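You operate a simulated robot arm through the tools that you are given. There is no shell and no other tool.

You run a simulated robot arm. Do the job below in one go: nothing can be reset, and whatever is moved stays where it is left.

Task
Measure the green ball's wraps on the gauge and box it by size.
Fine: fill the notch, count, wind off; ball and bead in the box.

Only the result counts: the job must be done as asked and must still hold three seconds after the hand-in. Knocking over, shifting, dropping, spilling or breaking anything else fails it.

Robot
A 7-joint arm with a two-finger parallel gripper, fixed in place. Base frame: the origin is at the foot of the arm, x ahead of it, y to its left, z up; the work surface is at about z = 74. Readings come in cm, degrees, newtons and seconds.
Its first joint turns from -149.0 to 149.0 degrees. Payload 3.43 kg.
The TCP is the grasp point between the finger pads, 3 cm short of the fingertips. In the tool frame z runs along the fingers and y along their closing line. The gripper opens to 9.4 cm. The fingers are 2.8 cm wide and 1 cm thick; the gripper's body (5 by 9.6 cm) begins 5.5 cm behind the TCP.
Orientation is that of the tool frame in the base frame, as a unit quaternion [w, x, y, z]. With the fingers straight down and closing along the base's y, the tool's x points along the base's -x, its y along +y and its z along -z.

Tools
- The arm moves only by the tool apply_moves. Its argument "commands" is a list of rows, each a list of 7 numbers: the shift along the base's x, y, z in cm, then the turn, a rotation vector about the base's x, y, z in degrees, then the opening, from 0 (shut) to 1 (fully open). In form: [[x, y, z, ax, ay, az, gripper], ...]. A call has 1 to 20 rows; each row shifts and turns the commanded pose from where the row before left it. A row lasts 0.2 s, in which the tool goes at most 5 cm and 8.6 degrees; a call with a longer step from one row to the next is refused whole, and so is a gripper value outside its range. Where a pose cannot be reached the arm comes as near as it can. A force on the tool above 40 N (or 10 N above the force at the start of the call, whichever is more), or a blocked arm, ends the call early, and 0.2 s more pass. Each finger travels about 4.5 cm/s and halts on what it meets, pressing with about 30 N; the grip force reading is that of the motor and also rises with nothing between the fingers. The clock runs only during rows and for 0.2 s after the last one: add rows that do not move to give the fingers time. It gives the time, the measured TCP pose, the force on the tool (base axes), the opening and the grip force at its end, in the units of the frame above (readings bear some noise), with the torque about the TCP (base axes, N m) and any sound that the robot's microphone picked up.
- Cameras (640 x 400 px; columns grow to the right, rows downward): "scene" is fixed at [21.98, 64.75, 133.65]; the picture's right is [-0.64, -0.77, 0.00], its down [-0.24, 0.20, -0.95] and it looks along [0.73, -0.61, -0.32] (base axes); focal length 368 px, centre (320, 200). "wrist" rides on the gripper at [7.6, 1.4, -10.3] in the tool frame; the picture's right is [-0.18, 0.98, 0.00], its down [-0.75, -0.14, -0.64] and it looks along [-0.63, -0.12, 0.77] (tool axes); focal length 243 px, centre (320, 200). There is no depth. A picture from a camera that has moved, and an enlarged one, comes with that camera's place and axes in the base frame and with its lens.
- get_image(camera): a new picture of that camera. The clock stands still meanwhile.
- enlarge(camera, box): a new picture of the part [left, top, right, bottom] of that camera's present view, enlarged. The clock stands still meanwhile.
- sign_off(): hands the job in; it is judged then, once.

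Places have to be worked out from the pictures, the camera data and where the tool is seen. Open the gripper and draw the arm clear of the work before you hand the job in, unless the task says otherwise.

The tools are called after ">>>" as a command line: name --pt "numbers of a row" for each row, then --argument value for the rest, lists and objects as JSON in quotes. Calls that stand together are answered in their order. apply_moves: Moves the arm, as the interface text tells. Its arguments: {"type":"object","properties":{"commands":{"type":"array","items":{"type":"array","items":{"type":"number"}}}},"required":["commands"]} The other tools are called the same way: get_image (camera) takes a picture; enlarge (camera, box) takes an enlarged picture of a part of a camera's view; sign_off () hands the job in.

At the start:

```text
t: 0.0
tcp_pos: [91.97, -36.22, 105.87]
tcp_rot: [-0.001, 0.0, 1.0, 0.0]
force: [-0.6, -0.9, 0.4]
moment: [-0.02, 0.01, 0.0]
finger_gap: 9.42
gripper_force: 0.1
```

scene: 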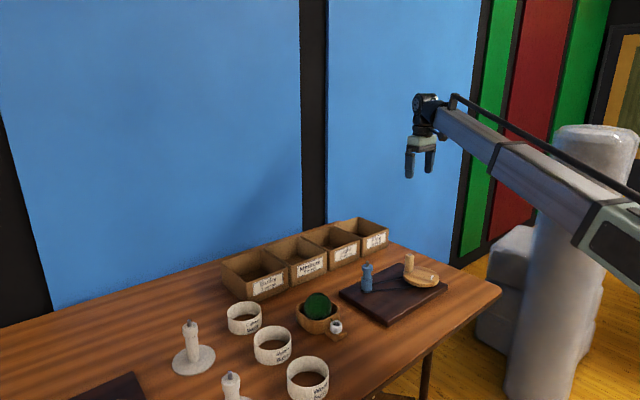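
wrist: 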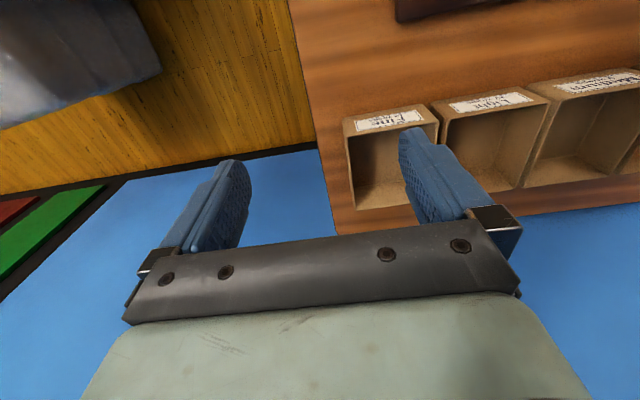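

The pictures show a table with labelled boxes, cups, a green ball in a bowl, and a dark board with a gauge-like tool. I look at everything in more detail first.

>>> enlarge --camera "scene" --box '[200, 200, 400, 325]'

>>> enlarge --camera "scene" --box '[320, 230, 480, 330]'

>>> enlarge --camera "scene" --box '[60, 275, 260, 400]'

>>> enlarge --camera "scene" --box '[200, 280, 360, 400]'

>>> enlarge --camera "wrist" --box '[320, 0, 640, 200]'

```text
3.20 times, centred on (300, 262) of scene
camera zoom: at [21.98, 64.75, 133.65], right [-0.64, -0.77, 0.0], down [-0.24, 0.2, -0.95], along [0.73, -0.61, -0.32], focal length 1177 px, centre (384, 0)
```

zoom: 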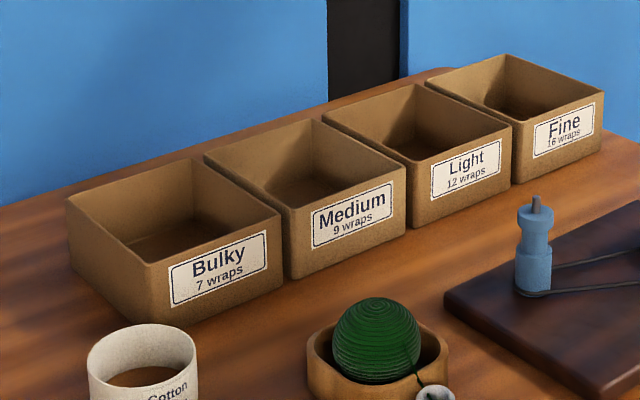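

```text
4.00 times, centred on (400, 280) of scene
camera zoom: at [21.98, 64.75, 133.65], right [-0.64, -0.77, 0.0], down [-0.24, 0.2, -0.95], along [0.73, -0.61, -0.32], focal length 1471 px, centre (0, -120)
```

zoom: 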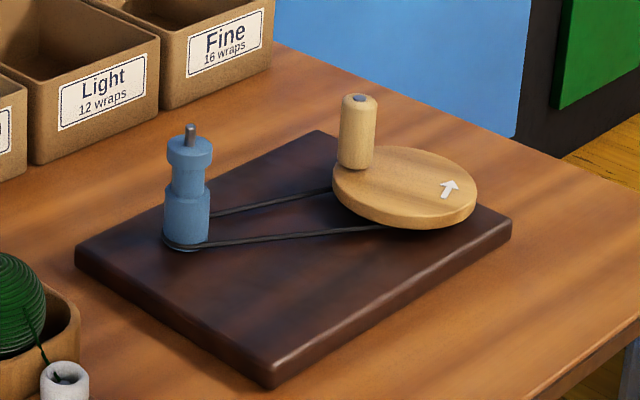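

```text
3.20 times, centred on (160, 338) of scene
camera zoom: at [21.98, 64.75, 133.65], right [-0.64, -0.77, 0.0], down [-0.24, 0.2, -0.95], along [0.73, -0.61, -0.32], focal length 1177 px, centre (832, -240)
```

zoom: 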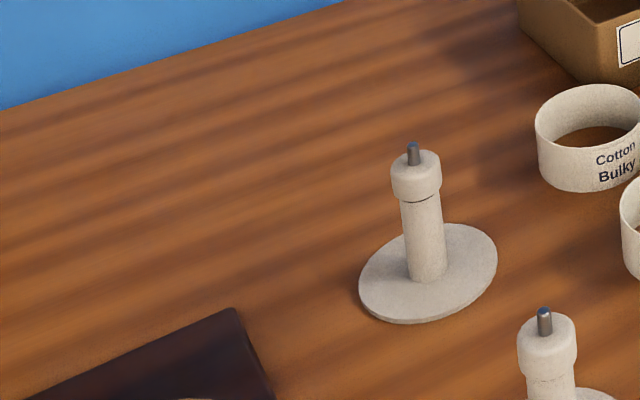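

```text
3.33 times, centred on (280, 340) of scene
camera zoom: at [21.98, 64.75, 133.65], right [-0.64, -0.77, 0.0], down [-0.24, 0.2, -0.95], along [0.73, -0.61, -0.32], focal length 1226 px, centre (453, -267)
```

zoom: 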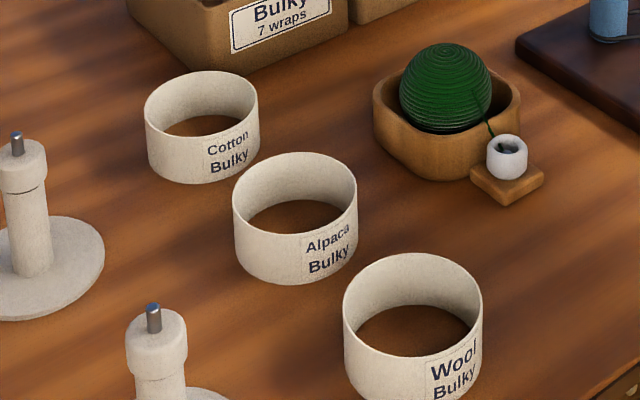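

```text
2.00 times, centred on (480, 100) of wrist
camera zoom: at [84.2, -34.57, 116.17], right [0.18, 0.98, 0.0], down [0.75, -0.14, 0.64], along [0.63, -0.12, -0.77], focal length 485 px, centre (0, 400)
```

zoom: 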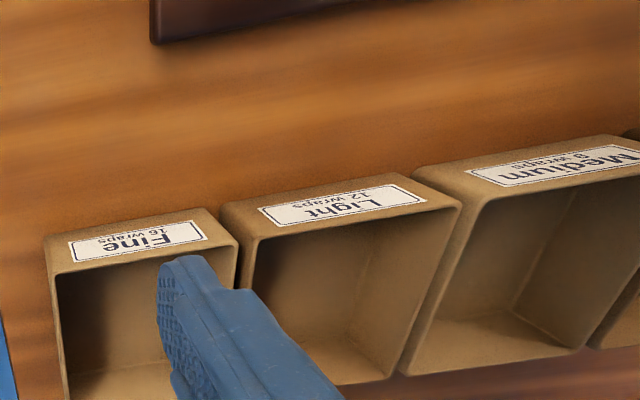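

The scene shows a belt-driven blue spindle with a steel pin on top, a crank wheel with an arrow and knob, the ball in a bowl, and a white bead tied to the ball on a small stand. I swing the arm high over the gauge to look at it with the wrist camera.

>>> apply_moves --pt "-2.4 3.1 0.2 0 0 0 1" --pt "-2.4 3.1 0.2 0 0 0 1" --pt "-2.4 3.1 0.2 0 0 0 1" --pt "-2.4 3.1 0.2 0 0 0 1" --pt "-2.4 3.1 0.2 0 0 0 1" --pt "-2.4 3.1 0.2 0 0 0 1" --pt "-2.4 3.1 0.2 0 0 0 1" --pt "-2.4 3.1 0.2 0 0 0 1" --pt "-2.4 3.1 0.2 0 0 0 1" --pt "-2.4 3.1 0.2 0 0 0 1" --pt "0 0 0 0 0 0 1"

>>> get_image --camera "wrist"

>>> get_image --camera "scene"

```text
t: 2.4
tcp_pos: [68.26, -5.26, 107.91]
tcp_rot: [0.0, 0.0, 1.0, 0.0]
force: [-0.1, 0.1, 0.0]
moment: [0.0, 0.0, -0.01]
finger_gap: 9.4
gripper_force: 0.0
```

```text
taken
camera wrist: at [60.36, -3.66, 118.23], right [0.18, 0.98, 0.0], down [0.75, -0.14, 0.64], along [0.63, -0.12, -0.77], focal length 243 px, centre (320, 200)
```

wrist: 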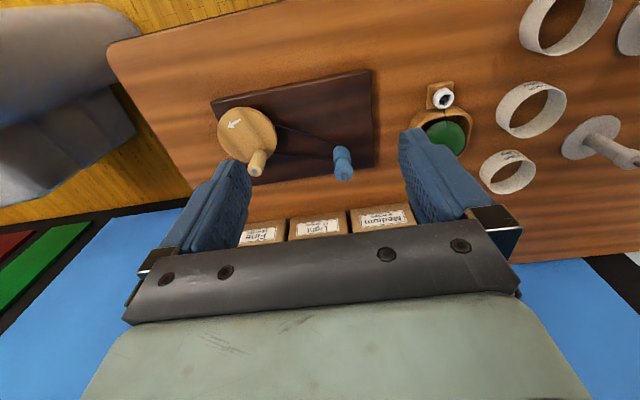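

```text
taken
```

scene: 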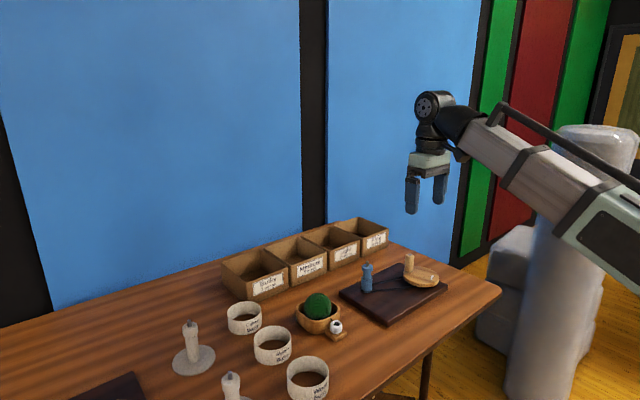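

The wrist view shows the gauge board, the bead stand and the bowl. I enlarge the important regions to localise them.

>>> enlarge --camera "wrist" --box '[200, 60, 392, 180]'

>>> enlarge --camera "wrist" --box '[380, 60, 540, 160]'

>>> enlarge --camera "wrist" --box '[480, 0, 640, 200]'

```text
3.33 times, centred on (296, 120) of wrist
camera zoom: at [60.36, -3.66, 118.23], right [0.18, 0.98, 0.0], down [0.75, -0.14, 0.64], along [0.63, -0.12, -0.77], focal length 809 px, centre (400, 467)
```

zoom: 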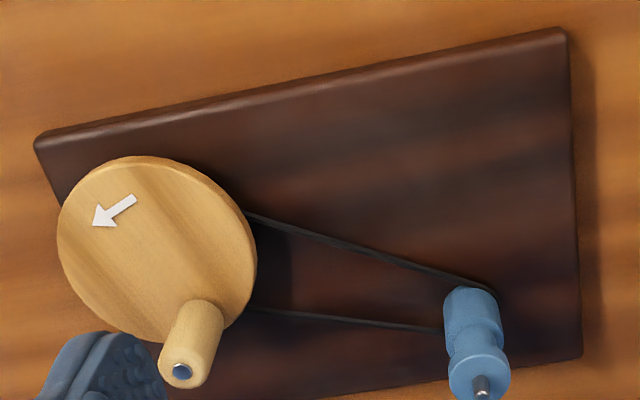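

```text
4.00 times, centred on (460, 110) of wrist
camera zoom: at [60.36, -3.66, 118.23], right [0.18, 0.98, 0.0], down [0.75, -0.14, 0.64], along [0.63, -0.12, -0.77], focal length 970 px, centre (-240, 560)
```

zoom: 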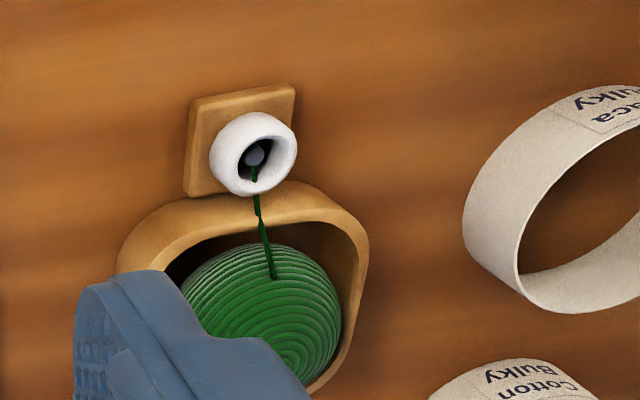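

```text
2.00 times, centred on (560, 100) of wrist
camera zoom: at [60.36, -3.66, 118.23], right [0.18, 0.98, 0.0], down [0.75, -0.14, 0.64], along [0.63, -0.12, -0.77], focal length 485 px, centre (-160, 400)
```

zoom: 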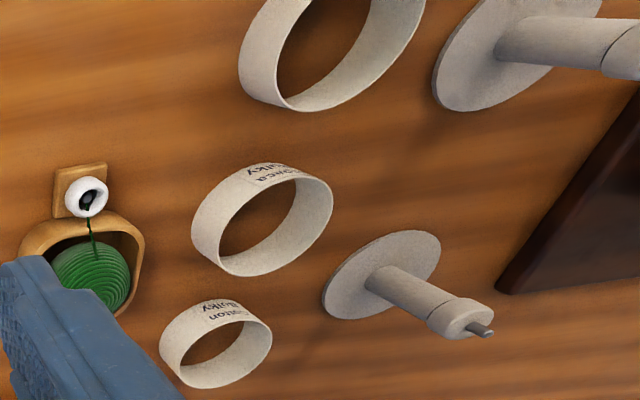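

The bead is a white ring sitting on a small pinned stand at about (76.5, 13.6); the spindle pin is at about (83.4, -3.8) with its tip at z≈85; the wheel centre is at about (76, -19) with its knob at about (80.2, -18.2). Before acting I look at the left side of the table.

>>> apply_moves --pt "-0.6 3.5 0.2 0 0 0 1" --pt "-0.6 3.5 0.2 0 0 0 1" --pt "-0.6 3.5 0.2 0 0 0 1" --pt "-0.6 3.5 0.2 0 0 0 1" --pt "-0.6 3.5 0.2 0 0 0 1" --pt "-0.6 3.5 0.2 0 0 0 1" --pt "-0.6 3.5 0.2 0 0 0 1" --pt "-0.6 3.5 0.2 0 0 0 1" --pt "-0.6 3.5 0.2 0 0 0 1" --pt "0 0 0 0 0 0 1"

>>> get_image --camera "wrist"

>>> get_image --camera "scene"

```text
t: 3.2
tcp_pos: [66.67, 4.05, 108.4]
tcp_rot: [0.003, -0.003, 1.0, -0.001]
force: [-0.2, 1.3, -0.1]
moment: [-0.05, 0.05, 0.01]
finger_gap: 9.39
gripper_force: 0.1
stopped in row 3: the force on the tool passed its limit at 47 N (the readings are from after the stop); the commanded pose is now the measured one
```

```text
taken
camera wrist: at [58.85, 5.49, 118.63], right [0.18, 0.98, 0.0], down [0.75, -0.14, 0.65], along [0.64, -0.12, -0.76], focal length 243 px, centre (320, 200)
```

wrist: 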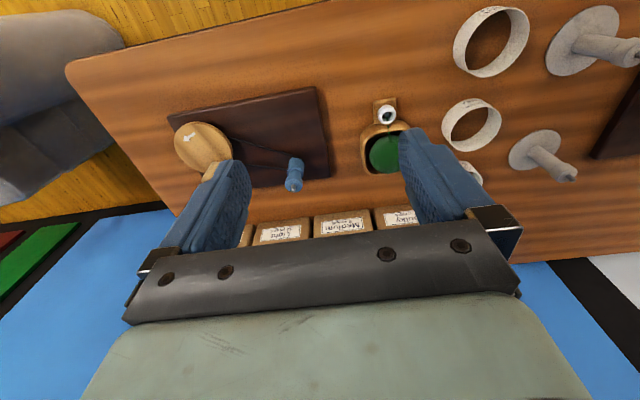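

```text
taken
```

scene: 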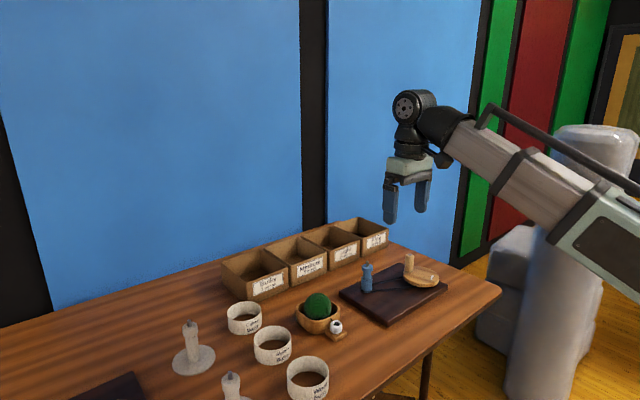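

The call stopped early with a brief 47 N peak although nothing is near the tool; both pictures show free air around it. I continue more gently and watch the force.

>>> apply_moves --pt "0 0 0 0 0 0 1" --pt "-0.2 1 0 0 0 0 1" --pt "-0.3 1.5 0 0 0 0 1" --pt "-0.3 1.5 0 0 0 0 1" --pt "-0.3 1.5 0 0 0 0 1" --pt "-0.2 1 0 0 0 0 1" --pt "0 0 0 0 0 0 1"

```text
t: 4.8
tcp_pos: [65.29, 10.58, 108.39]
tcp_rot: [0.004, -0.002, 1.0, 0.0]
force: [0.3, -0.2, -0.2]
moment: [-0.05, -0.03, -0.03]
finger_gap: 9.42
gripper_force: 0.1
```

That went freely, so the peak was likely dynamic. I continue left at the moderate pace.

>>> apply_moves --pt "-0.2 1.5 0 0 0 0 1" --pt "-0.4 2 0 0 0 0 1" --pt "-0.4 2 0 0 0 0 1" --pt "-0.4 2 0 0 0 0 1" --pt "-0.4 2 0 0 0 0 1" --pt "-0.4 2 0 0 0 0 1" --pt "-0.4 2 0 0 0 0 1" --pt "-0.4 2 0 0 0 0 1" --pt "-0.4 2 0 0 0 0 1" --pt "-0.2 1.5 0 0 0 0 1" --pt "0 0 0 0 0 0 1"

>>> get_image --camera "wrist"

```text
t: 7.2
tcp_pos: [61.85, 29.63, 108.27]
tcp_rot: [0.004, -0.002, 1.0, -0.001]
force: [-0.3, -0.2, 0.0]
moment: [0.02, 0.02, -0.02]
finger_gap: 9.39
gripper_force: 0.0
```

```text
taken
camera wrist: at [54.05, 31.12, 118.61], right [0.18, 0.98, 0.0], down [0.75, -0.14, 0.65], along [0.64, -0.12, -0.76], focal length 243 px, centre (320, 200)
```

wrist: 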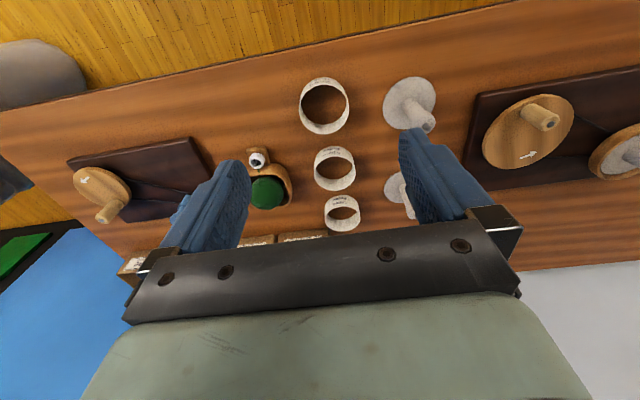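

>>> enlarge --camera "wrist" --box '[440, 40, 640, 200]'

>>> enlarge --camera "wrist" --box '[220, 60, 420, 240]'

```text
2.50 times, centred on (540, 120) of wrist
camera zoom: at [54.05, 31.12, 118.61], right [0.18, 0.98, 0.0], down [0.75, -0.14, 0.65], along [0.64, -0.12, -0.76], focal length 606 px, centre (-230, 400)
```

zoom: 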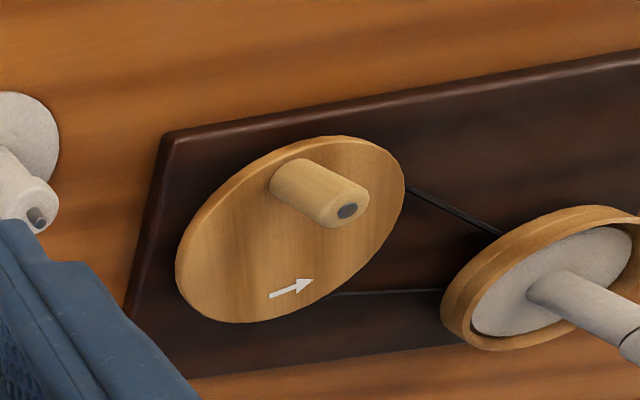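

```text
2.22 times, centred on (320, 150) of wrist
camera zoom: at [54.05, 31.12, 118.61], right [0.18, 0.98, 0.0], down [0.75, -0.14, 0.65], along [0.64, -0.12, -0.76], focal length 539 px, centre (320, 311)
```

zoom: 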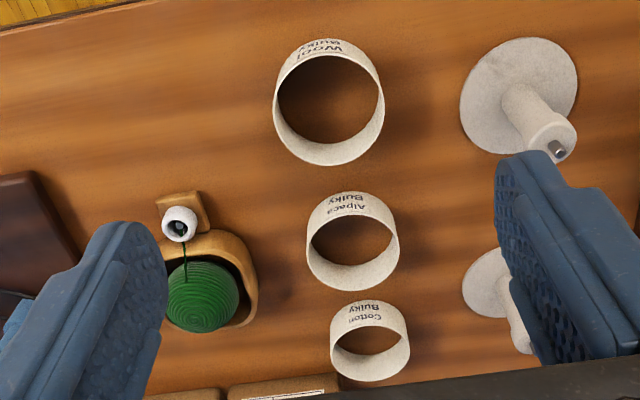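

The left board is a different (bobbin) winder, so the blue notched spindle is the wrap gauge. I now go above the bead stand to view it closely.

>>> apply_moves --pt "0.6 -0.8 -0.2 0 0 0 1" --pt "1.2 -1.6 -0.8 0 0 0 1" --pt "1.2 -1.6 -0.9 0 0 0 1" --pt "1.2 -1.6 -0.9 0 0 0 1" --pt "1.2 -1.6 -0.9 0 0 0 1" --pt "1.2 -1.6 -0.9 0 0 0 1" --pt "1.2 -1.6 -0.9 0 0 0 1" --pt "1.2 -1.6 -0.9 0 0 0 1" --pt "1.2 -1.6 -0.9 0 0 0 1" --pt "1.2 -1.6 -0.9 0 0 0 1" --pt "0.6 -0.8 -0.8 0 0 0 1" --pt "0 0 0 0 0 0 1"

>>> get_image --camera "wrist"

>>> enlarge --camera "wrist" --box '[240, 40, 400, 140]'

>>> enlarge --camera "scene" --box '[280, 280, 376, 340]'

```text
t: 9.8
tcp_pos: [73.66, 13.5, 99.4]
tcp_rot: [0.004, -0.002, 1.0, -0.001]
force: [1.1, -1.0, -0.1]
moment: [-0.01, -0.01, 0.0]
finger_gap: 9.38
gripper_force: 0.0
```

```text
taken
camera wrist: at [65.89, 14.97, 109.62], right [0.18, 0.98, 0.0], down [0.75, -0.14, 0.65], along [0.64, -0.12, -0.76], focal length 243 px, centre (320, 200)
```

wrist: 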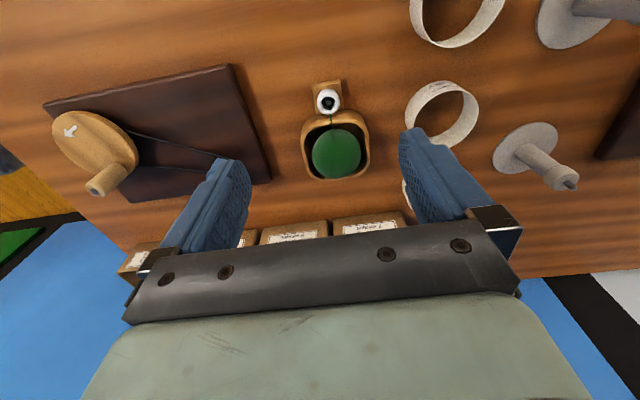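

```text
4.00 times, centred on (320, 90) of wrist
camera zoom: at [65.89, 14.97, 109.62], right [0.18, 0.98, 0.0], down [0.75, -0.14, 0.65], along [0.64, -0.12, -0.76], focal length 970 px, centre (320, 640)
```

zoom: 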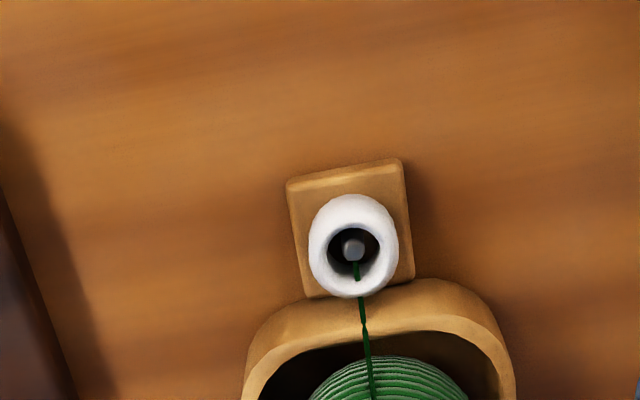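

```text
6.67 times, centred on (328, 310) of scene
camera zoom: at [21.98, 64.75, 133.65], right [-0.64, -0.77, 0.0], down [-0.24, 0.2, -0.95], along [0.73, -0.61, -0.32], focal length 2452 px, centre (267, -533)
```

zoom: 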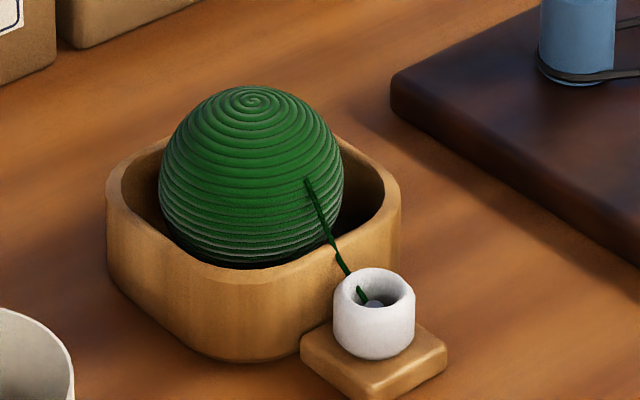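

The bead is about 3 cm wide, from z≈75.0 to 77.1, centred at about (76.9, 13.9), close against the bowl's front wall at x≈78.2. I go down above it with the fingers part-closed, keeping the finger centre at x≈76.2 so as to clear the bowl.

>>> apply_moves --pt "0.5 0.1 -1.0 0 0 0 0.8" --pt "0.6 0.1 -2.0 0 0 0 0.6" --pt "0.6 0.1 -2.0 0 0 0 0.6" --pt "0.5 0.1 -2.0 0 0 0 0.6" --pt "0.3 0 -2.0 0 0 0 0.6" --pt "0 0 -2.0 0 0 0 0.6" --pt "0 0 -0.5 0 0 0 0.6" --pt "0 0 0 0 0 0 0.6"

>>> get_image --camera "wrist"

>>> enlarge --camera "scene" --box '[260, 240, 420, 340]'

```text
t: 11.6
tcp_pos: [76.15, 13.95, 87.86]
tcp_rot: [0.003, -0.002, 1.0, 0.0]
force: [0.3, 0.3, 0.2]
moment: [0.01, 0.01, -0.03]
finger_gap: 5.64
gripper_force: 0.0
```

```text
taken
camera wrist: at [68.31, 15.43, 98.07], right [0.18, 0.98, 0.0], down [0.75, -0.14, 0.65], along [0.64, -0.12, -0.76], focal length 243 px, centre (320, 200)
```

wrist: 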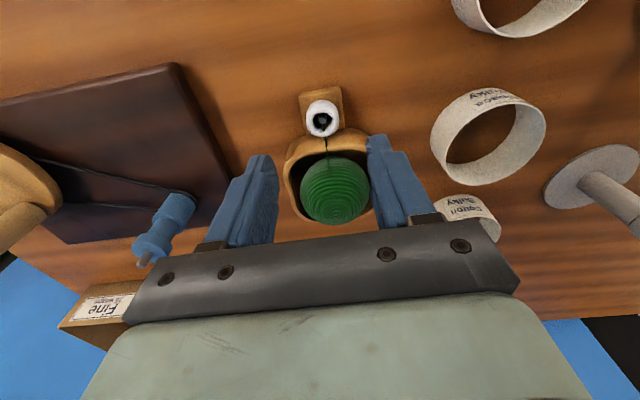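

```text
4.00 times, centred on (340, 290) of scene
camera zoom: at [21.98, 64.75, 133.65], right [-0.64, -0.77, 0.0], down [-0.24, 0.2, -0.95], along [0.73, -0.61, -0.32], focal length 1471 px, centre (240, -160)
```

zoom: 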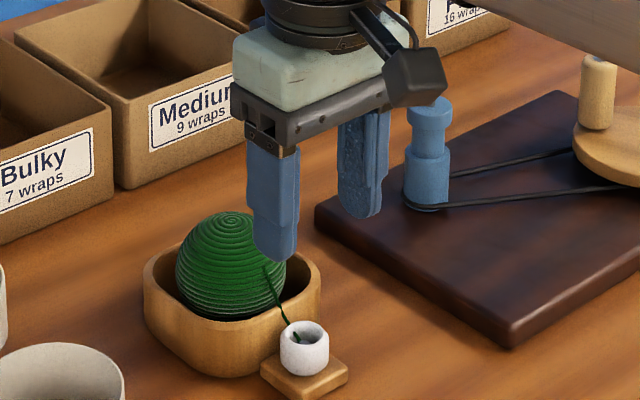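

The fingers are aligned above the bead; I enlarge the wrist view once more to refine the bead position before descending.

>>> enlarge --camera "wrist" --box '[260, 70, 388, 150]'

```text
5.00 times, centred on (324, 110) of wrist
camera zoom: at [68.31, 15.43, 98.07], right [0.18, 0.98, 0.0], down [0.75, -0.14, 0.65], along [0.64, -0.12, -0.76], focal length 1213 px, centre (300, 650)
```

zoom: 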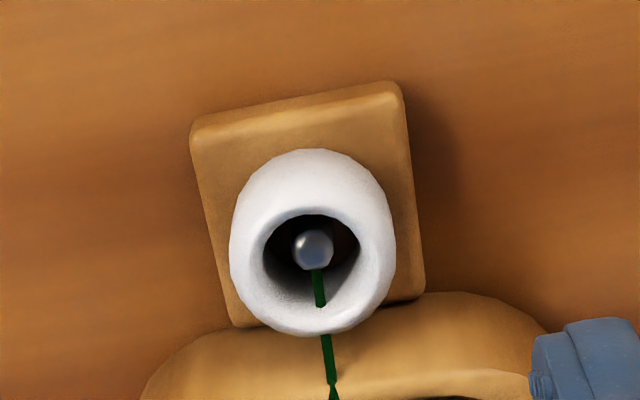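

The bead centre comes out at (77.0, 14.0). I lower slowly so the fingertips stay just above the stand's top, then stop to check.

>>> apply_moves --pt "0.1 0.05 -1.5 0 0 0 0.6" --pt "0 0 -2.0 0 0 0 0.6" --pt "0 0 -2.0 0 0 0 0.6" --pt "0 0 -1.5 0 0 0 0.6" --pt "0 0 -1.0 0 0 0 0.6" --pt "0 0 -0.6 0 0 0 0.6" --pt "0 0 -0.4 0 0 0 0.6" --pt "0 0 0 0 0 0 0.6"

>>> enlarge --camera "scene" --box '[280, 270, 376, 340]'

>>> get_image --camera "wrist"

```text
t: 13.4
tcp_pos: [76.38, 13.89, 78.88]
tcp_rot: [0.004, -0.003, 1.0, -0.001]
force: [-0.1, 0.4, -0.4]
moment: [0.04, -0.01, 0.03]
finger_gap: 5.62
gripper_force: 0.2
```

```text
5.71 times, centred on (328, 305) of scene
camera zoom: at [21.98, 64.75, 133.65], right [-0.64, -0.77, 0.0], down [-0.24, 0.2, -0.95], along [0.73, -0.61, -0.32], focal length 2101 px, centre (274, -400)
```

zoom: 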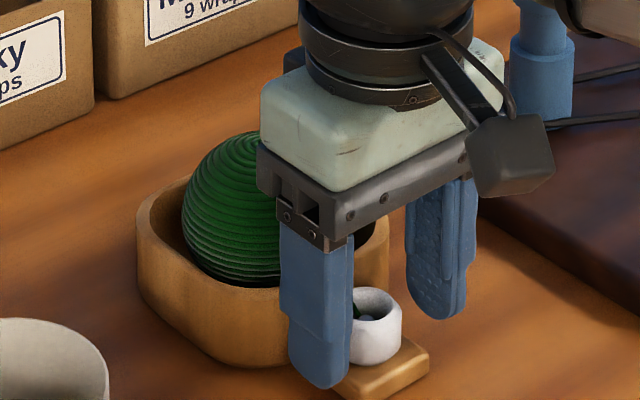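

```text
taken
camera wrist: at [68.51, 15.46, 89.13], right [0.18, 0.98, 0.0], down [0.75, -0.14, 0.65], along [0.64, -0.12, -0.76], focal length 243 px, centre (320, 200)
```

wrist: 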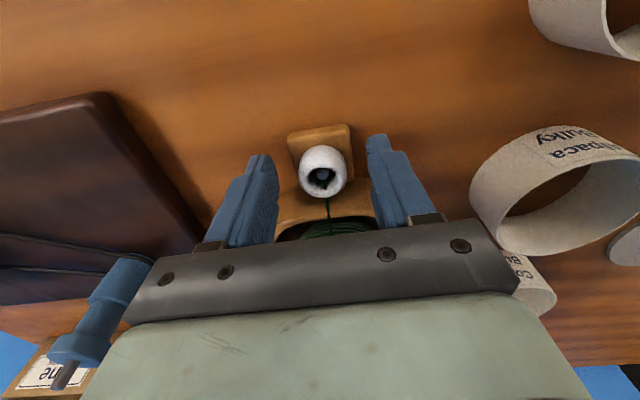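

The fingers straddle the bead with clearance. I lower a last 0.3 cm and close.

>>> apply_moves --pt "0 0.05 -0.3 0 0 0 0.6" --pt "0 0 0 0 0 0 0.4" --pt "0 0 0 0 0 0 0.2" --pt "0 0 0 0 0 0 0.1" --pt "0 0 0 0 0 0 0.1" --pt "0 0 0 0 0 0 0.1"

>>> enlarge --camera "scene" --box '[280, 270, 376, 340]'

>>> get_image --camera "wrist"

```text
t: 14.8
tcp_pos: [76.28, 13.99, 78.54]
tcp_rot: [0.003, -0.002, 1.0, -0.001]
force: [0.0, 0.4, -0.3]
moment: [-0.01, 0.01, -0.01]
finger_gap: 2.63
gripper_force: 30.0
```

```text
5.71 times, centred on (328, 305) of scene
camera zoom: at [21.98, 64.75, 133.65], right [-0.64, -0.77, 0.0], down [-0.24, 0.2, -0.95], along [0.73, -0.61, -0.32], focal length 2101 px, centre (274, -400)
```

zoom: 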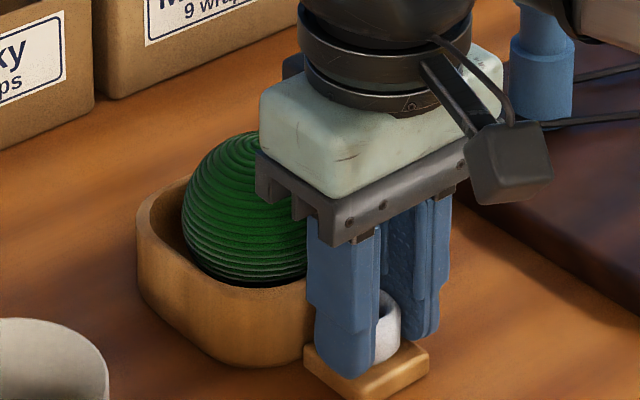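

```text
taken
camera wrist: at [68.51, 15.51, 88.85], right [0.18, 0.98, 0.0], down [0.75, -0.14, 0.65], along [0.64, -0.12, -0.76], focal length 243 px, centre (320, 200)
```

wrist: 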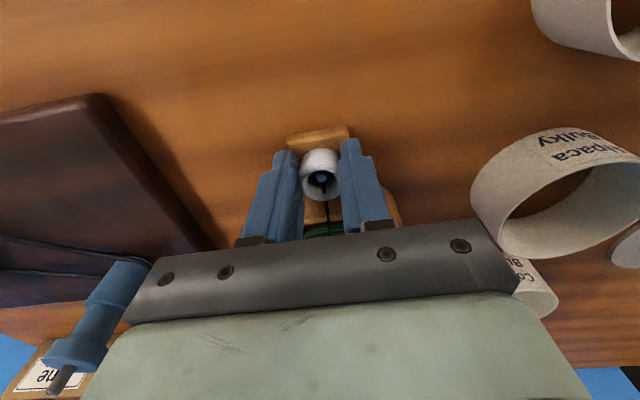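

The bead is held (gap 2.63 cm, 30 N). I lift straight up slowly off the stand's pin.

>>> apply_moves --pt "0 0 0.4 0 0 0 0.1" --pt "0 0 0.6 0 0 0 0.1" --pt "0 0 0.8 0 0 0 0.1" --pt "0 0 1.0 0 0 0 0.1" --pt "0 0 1.2 0 0 0 0.1" --pt "0 0 1.2 0 0 0 0.1" --pt "0 0 0.8 0 0 0 0.1" --pt "0 0 0 0 0 0 0.1"

>>> enlarge --camera "scene" --box '[270, 240, 398, 340]'

>>> get_image --camera "wrist"

```text
t: 16.6
tcp_pos: [76.29, 14.0, 84.63]
tcp_rot: [0.003, -0.003, 1.0, -0.001]
force: [0.7, -0.2, -0.3]
moment: [0.03, 0.0, -0.02]
finger_gap: 2.59
gripper_force: 29.6
```

```text
4.00 times, centred on (334, 290) of scene
camera zoom: at [21.98, 64.75, 133.65], right [-0.64, -0.77, 0.0], down [-0.24, 0.2, -0.95], along [0.73, -0.61, -0.32], focal length 1471 px, centre (264, -160)
```

zoom: 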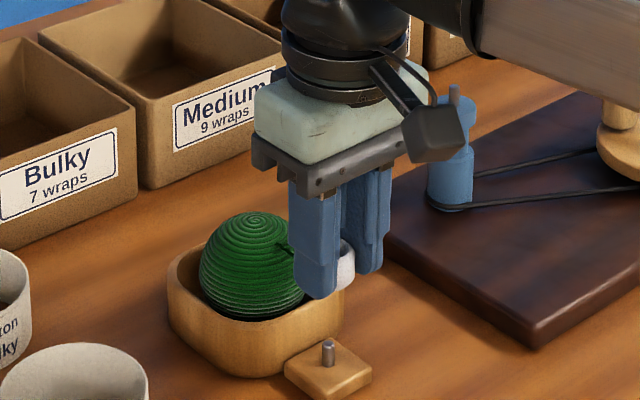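

```text
taken
camera wrist: at [68.49, 15.47, 94.81], right [0.18, 0.98, 0.0], down [0.75, -0.14, 0.65], along [0.64, -0.12, -0.76], focal length 243 px, centre (320, 200)
```

wrist: 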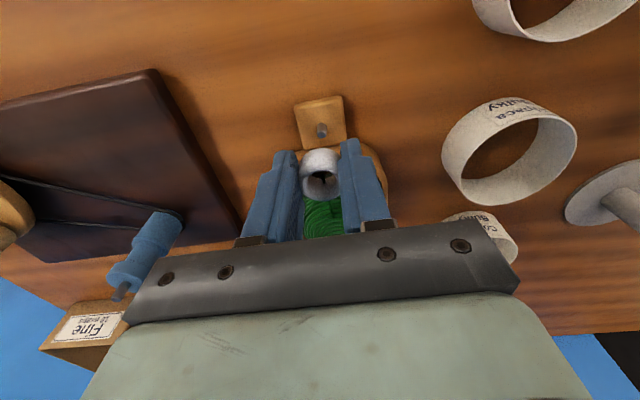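

The bead is free of the stand and held 0.7 cm ahead of the TCP. I raise it well above the spindle and carry it toward the gauge, stopping short to view the pin.

>>> apply_moves --pt "0 0 1.0 0 0 0 0.1" --pt "0 0 2.0 0 0 0 0.1" --pt "0 0 2.0 0 0 0 0.1" --pt "0 0 2.0 0 0 0 0.1" --pt "0 -0.8 1.0 0 0 0 0.1" --pt "0.3 -1.8 0 0 0 0 0.1" --pt "0.5 -2.0 0 0 0 0 0.1" --pt "0.5 -2.0 0 0 0 0 0.1" --pt "0.5 -2.0 0 0 0 0 0.1" --pt "0.5 -2.0 0 0 0 0 0.1" --pt "0.5 -2.0 0 0 0 0 0.1" --pt "0.5 -2.0 0 0 0 0 0.1" --pt "0.5 -2.0 0 0 0 0 0.1" --pt "0.2 -1.2 0 0 0 0 0.1" --pt "0 0 0 0 0 0 0.1"

>>> get_image --camera "wrist"

>>> enlarge --camera "scene" --box '[290, 220, 450, 320]'

```text
t: 19.8
tcp_pos: [80.32, -4.04, 92.47]
tcp_rot: [0.004, -0.003, 1.0, -0.001]
force: [-0.1, -0.1, 0.0]
moment: [0.02, 0.02, 0.04]
finger_gap: 2.6
gripper_force: 30.0
```

```text
taken
camera wrist: at [72.54, -2.42, 102.74], right [0.18, 0.98, 0.0], down [0.75, -0.14, 0.65], along [0.64, -0.12, -0.76], focal length 243 px, centre (320, 200)
```

wrist: 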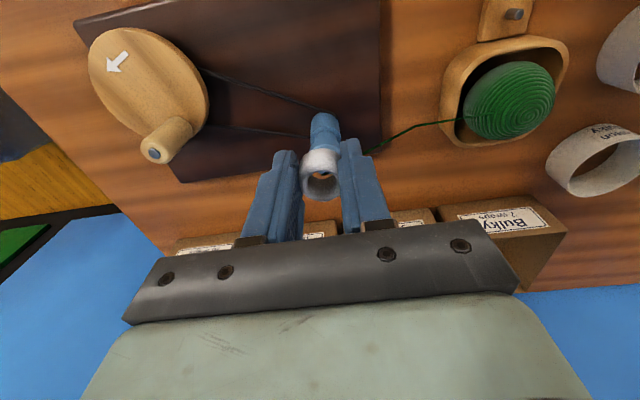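

```text
4.00 times, centred on (370, 270) of scene
camera zoom: at [21.98, 64.75, 133.65], right [-0.64, -0.77, 0.0], down [-0.24, 0.2, -0.95], along [0.73, -0.61, -0.32], focal length 1471 px, centre (120, -80)
```

zoom: 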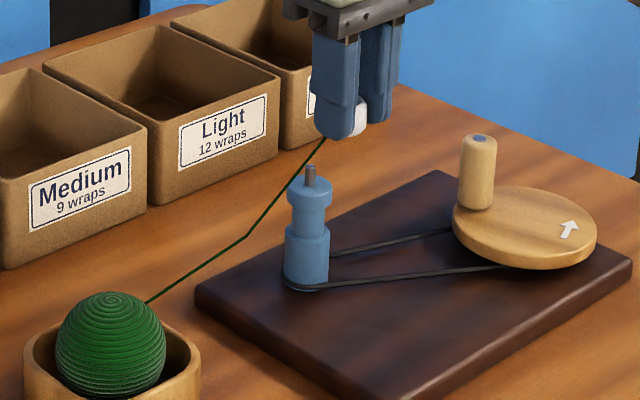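

The pin is at about (83.34, -3.7), tip z≈85.0, head top z≈83.5. I bring the bead over it, bottom about 1.5 cm above the tip, and check in both views.

>>> apply_moves --pt "0.6 0.1 0 0 0 0 0.1" --pt "0.8 0.1 0 0 0 0 0.1" --pt "0.6 0.1 0 0 0 0 0.1" --pt "0.3 0 -0.8 0 0 0 0.1" --pt "0 0 -1.0 0 0 0 0.1" --pt "0 0 0 0 0 0 0.1"

>>> enlarge --camera "wrist" --box '[256, 110, 384, 230]'

>>> enlarge --camera "scene" --box '[330, 230, 410, 300]'

```text
t: 21.2
tcp_pos: [82.64, -3.52, 90.79]
tcp_rot: [0.003, -0.003, 1.0, -0.002]
force: [-0.2, -0.1, 0.2]
moment: [-0.01, 0.02, -0.03]
finger_gap: 2.59
gripper_force: 30.5
```

```text
3.33 times, centred on (320, 170) of wrist
camera zoom: at [74.88, -2.03, 101.05], right [0.18, 0.98, 0.0], down [0.75, -0.14, 0.65], along [0.64, -0.12, -0.76], focal length 809 px, centre (320, 300)
```

zoom: 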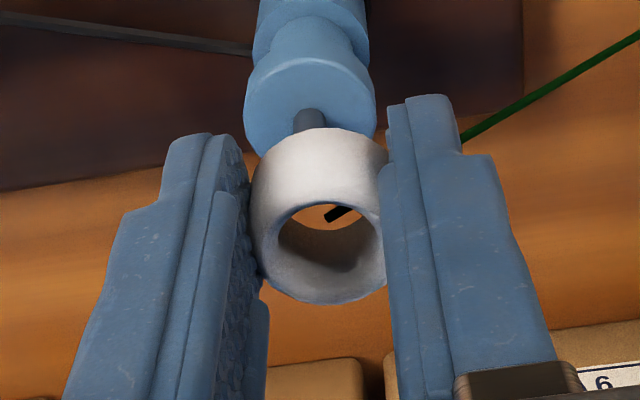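

```text
5.71 times, centred on (370, 265) of scene
camera zoom: at [21.98, 64.75, 133.65], right [-0.64, -0.77, 0.0], down [-0.24, 0.2, -0.95], along [0.73, -0.61, -0.32], focal length 2101 px, centre (34, -171)
```

zoom: 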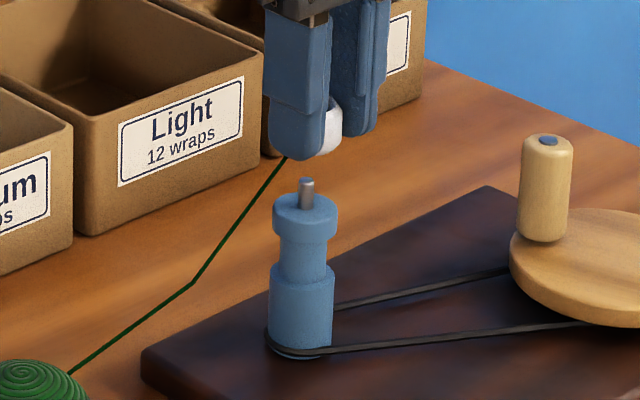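

I check the alignment more closely in both views.

>>> enlarge --camera "scene" --box '[356, 230, 404, 275]'

>>> enlarge --camera "wrist" --box '[290, 120, 354, 204]'

```text
8.89 times, centred on (380, 252) of scene
camera zoom: at [21.98, 64.75, 133.65], right [-0.64, -0.77, 0.0], down [-0.24, 0.2, -0.95], along [0.73, -0.61, -0.32], focal length 3269 px, centre (-213, -267)
```

zoom: 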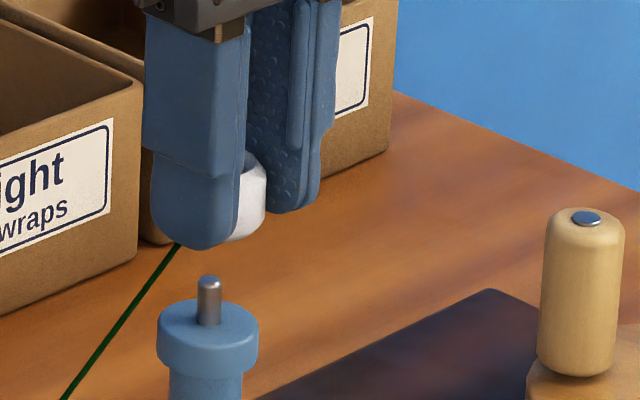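

```text
4.76 times, centred on (322, 162) of wrist
camera zoom: at [74.88, -2.03, 101.05], right [0.18, 0.98, 0.0], down [0.75, -0.14, 0.65], along [0.64, -0.12, -0.76], focal length 1155 px, centre (310, 381)
```

zoom: 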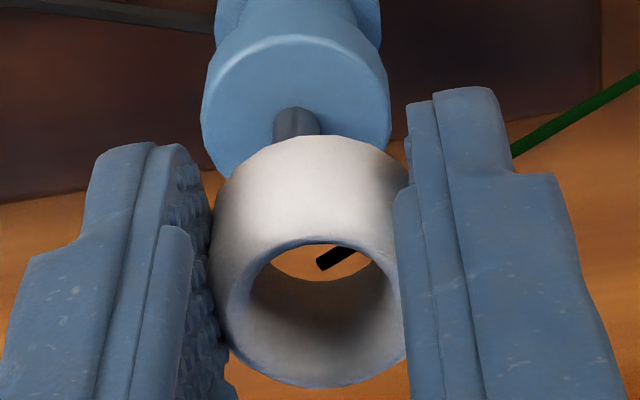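

The bead needs about +0.25 cm in x and -0.2 cm in y to be over the pin (hole ≈1.7 cm, pin ≈0.7 cm). I make that correction and lower slightly, then look again.

>>> apply_moves --pt "0.25 -0.2 0 0 0 0 0.1" --pt "0 0 -0.6 0 0 0 0.1" --pt "0 0 -0.6 0 0 0 0.1" --pt "0 0 0 0 0 0 0.1"

>>> enlarge --camera "scene" --box '[348, 235, 396, 275]'

>>> enlarge --camera "wrist" --box '[280, 120, 360, 204]'

```text
t: 22.2
tcp_pos: [83.03, -3.89, 89.52]
tcp_rot: [0.003, -0.003, 1.0, -0.001]
force: [0.3, -0.3, 0.2]
moment: [0.0, 0.01, 0.01]
finger_gap: 2.59
gripper_force: 29.8
```

```text
10.00 times, centred on (372, 255) of scene
camera zoom: at [21.98, 64.75, 133.65], right [-0.64, -0.77, 0.0], down [-0.24, 0.2, -0.95], along [0.73, -0.61, -0.32], focal length 3677 px, centre (-200, -350)
```

zoom: 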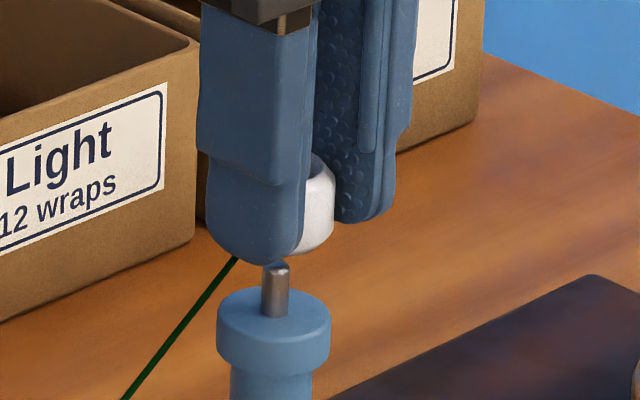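

```text
4.76 times, centred on (320, 162) of wrist
camera zoom: at [75.16, -2.26, 99.84], right [0.18, 0.98, 0.0], down [0.75, -0.14, 0.65], along [0.64, -0.12, -0.76], focal length 1155 px, centre (320, 381)
```

zoom: 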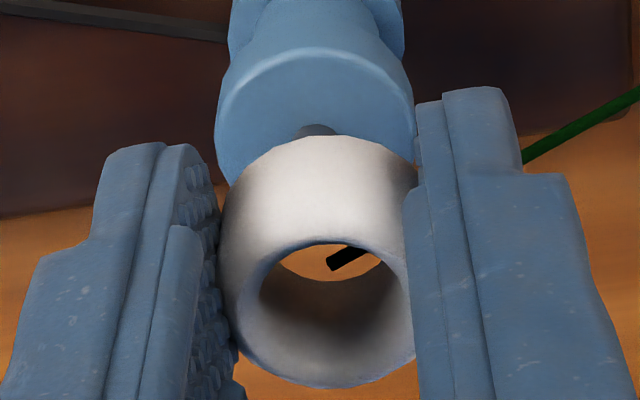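

Both views now agree the bead is over the pin within about 0.1–0.2 cm. I lower slowly so the pin enters the hole, watching the force.

>>> apply_moves --pt "0.1 0 -0.3 0 0 0 0.1" --pt "0 0 -0.3 0 0 0 0.1" --pt "0 0 -0.3 0 0 0 0.1" --pt "0 0 -0.3 0 0 0 0.1" --pt "0 0 -0.2 0 0 0 0.1" --pt "0 0 0 0 0 0 0.1"

>>> enlarge --camera "scene" --box '[348, 235, 396, 275]'

>>> enlarge --camera "wrist" --box '[280, 120, 360, 204]'

```text
t: 23.6
tcp_pos: [82.97, -3.79, 88.2]
tcp_rot: [0.004, -0.003, 1.0, -0.001]
force: [0.3, 0.4, 0.2]
moment: [-0.03, 0.0, 0.0]
finger_gap: 2.6
gripper_force: 29.6
```

```text
10.00 times, centred on (372, 255) of scene
camera zoom: at [21.98, 64.75, 133.65], right [-0.64, -0.77, 0.0], down [-0.24, 0.2, -0.95], along [0.73, -0.61, -0.32], focal length 3677 px, centre (-200, -350)
```

zoom: 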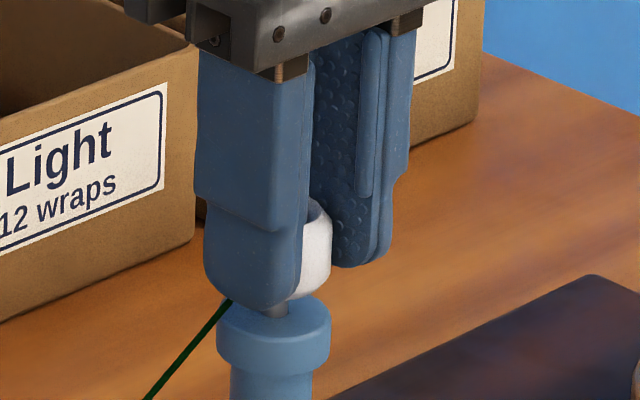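

```text
4.76 times, centred on (320, 162) of wrist
camera zoom: at [75.19, -2.26, 98.47], right [0.18, 0.98, 0.0], down [0.75, -0.14, 0.65], along [0.64, -0.12, -0.76], focal length 1155 px, centre (320, 381)
```

zoom: 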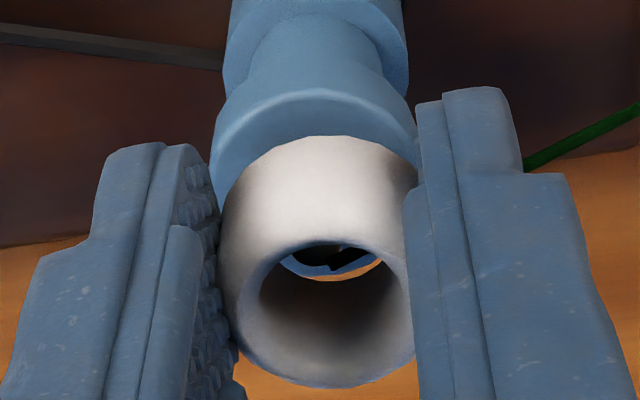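

No contact force yet and the bead's lower edge is at the pin. I continue lowering in small steps until it sits on the spindle's head.

>>> apply_moves --pt "0 0 -0.25 0 0 0 0.1" --pt "0 0 -0.25 0 0 0 0.1" --pt "0 0 -0.2 0 0 0 0.1" --pt "0 0 -0.15 0 0 0 0.1" --pt "0 0 0 0 0 0 0.1"

>>> enlarge --camera "scene" --box '[348, 235, 396, 275]'

>>> enlarge --camera "wrist" --box '[280, 120, 360, 204]'

```text
t: 24.8
tcp_pos: [83.03, -3.75, 87.36]
tcp_rot: [0.004, -0.003, 1.0, -0.001]
force: [-0.5, -0.2, -0.4]
moment: [-0.02, 0.02, 0.01]
finger_gap: 2.61
gripper_force: 30.0
```

```text
10.00 times, centred on (372, 255) of scene
camera zoom: at [21.98, 64.75, 133.65], right [-0.64, -0.77, 0.0], down [-0.24, 0.2, -0.95], along [0.73, -0.61, -0.32], focal length 3677 px, centre (-200, -350)
```

zoom: 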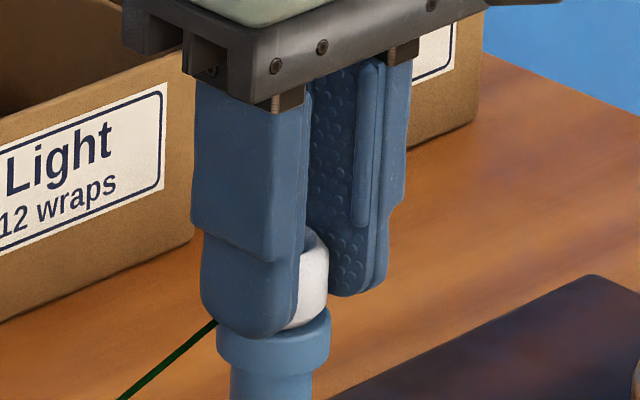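

```text
4.76 times, centred on (320, 162) of wrist
camera zoom: at [75.21, -2.21, 97.58], right [0.18, 0.98, 0.0], down [0.75, -0.14, 0.65], along [0.64, -0.12, -0.76], focal length 1155 px, centre (320, 381)
```

zoom: 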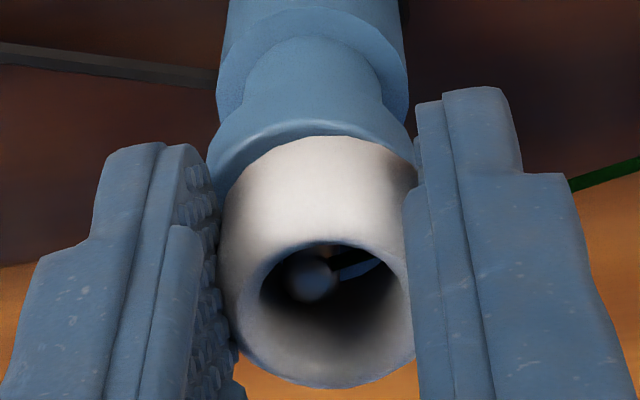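

The pin tip is visible inside the bead's hole. I centre a touch and lower the last few millimetres until contact.

>>> apply_moves --pt "0.1 -0.1 -0.1 0 0 0 0.1" --pt "0 0 -0.1 0 0 0 0.1" --pt "0 0 -0.1 0 0 0 0.1" --pt "0 0 0 0 0 0 0.1"

>>> enlarge --camera "scene" --box '[348, 235, 396, 275]'

>>> enlarge --camera "wrist" --box '[280, 120, 360, 204]'

```text
t: 25.8
tcp_pos: [83.15, -3.82, 86.98]
tcp_rot: [0.003, -0.002, 1.0, -0.001]
force: [-0.4, -0.2, -0.6]
moment: [0.01, -0.01, 0.02]
finger_gap: 2.6
gripper_force: 30.1
```

```text
10.00 times, centred on (372, 255) of scene
camera zoom: at [21.98, 64.75, 133.65], right [-0.64, -0.77, 0.0], down [-0.24, 0.2, -0.95], along [0.73, -0.61, -0.32], focal length 3677 px, centre (-200, -350)
```

zoom: 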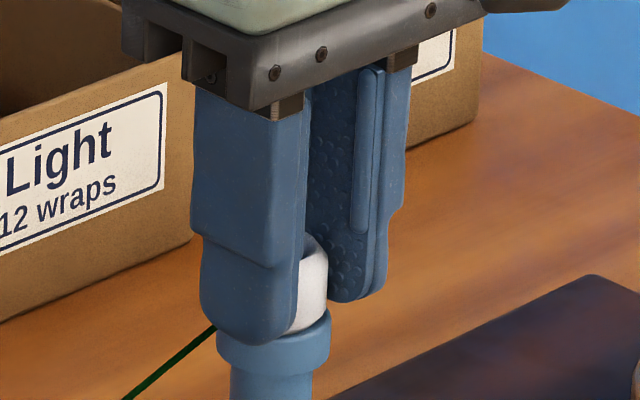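

```text
4.76 times, centred on (320, 162) of wrist
camera zoom: at [75.31, -2.3, 97.33], right [0.18, 0.98, 0.0], down [0.75, -0.14, 0.65], along [0.64, -0.12, -0.76], focal length 1155 px, centre (320, 381)
```

zoom: 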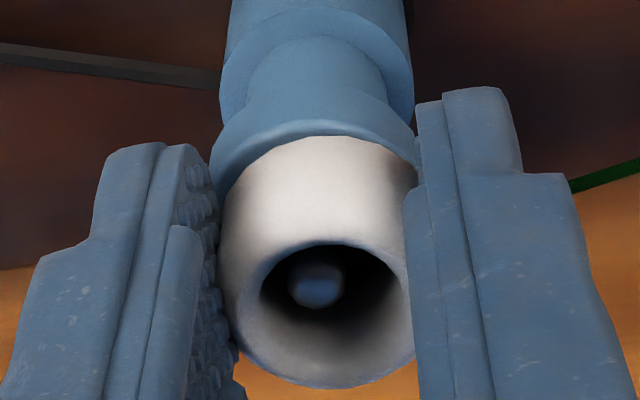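

Still free of contact; the pin is well centred. I keep lowering in 1 mm steps.

>>> apply_moves --pt "0 0 -0.1 0 0 0 0.1" --pt "0 0 -0.1 0 0 0 0.1" --pt "0 0 0 0 0 0 0.1"

>>> apply_moves --pt "0 0 -0.1 0 0 0 0.1" --pt "0 0 0 0 0 0 0.1"

>>> enlarge --camera "scene" --box '[348, 235, 396, 275]'

```text
t: 26.6
tcp_pos: [83.08, -3.81, 86.99]
tcp_rot: [0.006, -0.003, 1.0, 0.0]
force: [5.5, -0.7, 26.1]
moment: [-0.04, -0.34, -0.01]
finger_gap: 2.61
gripper_force: 30.4
```

```text
t: 27.2
tcp_pos: [83.05, -3.72, 86.85]
tcp_rot: [0.005, -0.003, 1.0, 0.0]
force: [2.9, 0.0, 25.0]
moment: [0.0, -0.21, -0.02]
finger_gap: 2.61
gripper_force: 29.7
```

```text
10.00 times, centred on (372, 255) of scene
camera zoom: at [21.98, 64.75, 133.65], right [-0.64, -0.77, 0.0], down [-0.24, 0.2, -0.95], along [0.73, -0.61, -0.32], focal length 3677 px, centre (-200, -350)
```

zoom: 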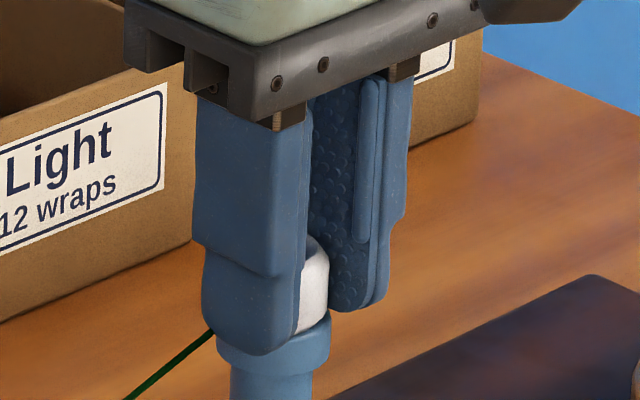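

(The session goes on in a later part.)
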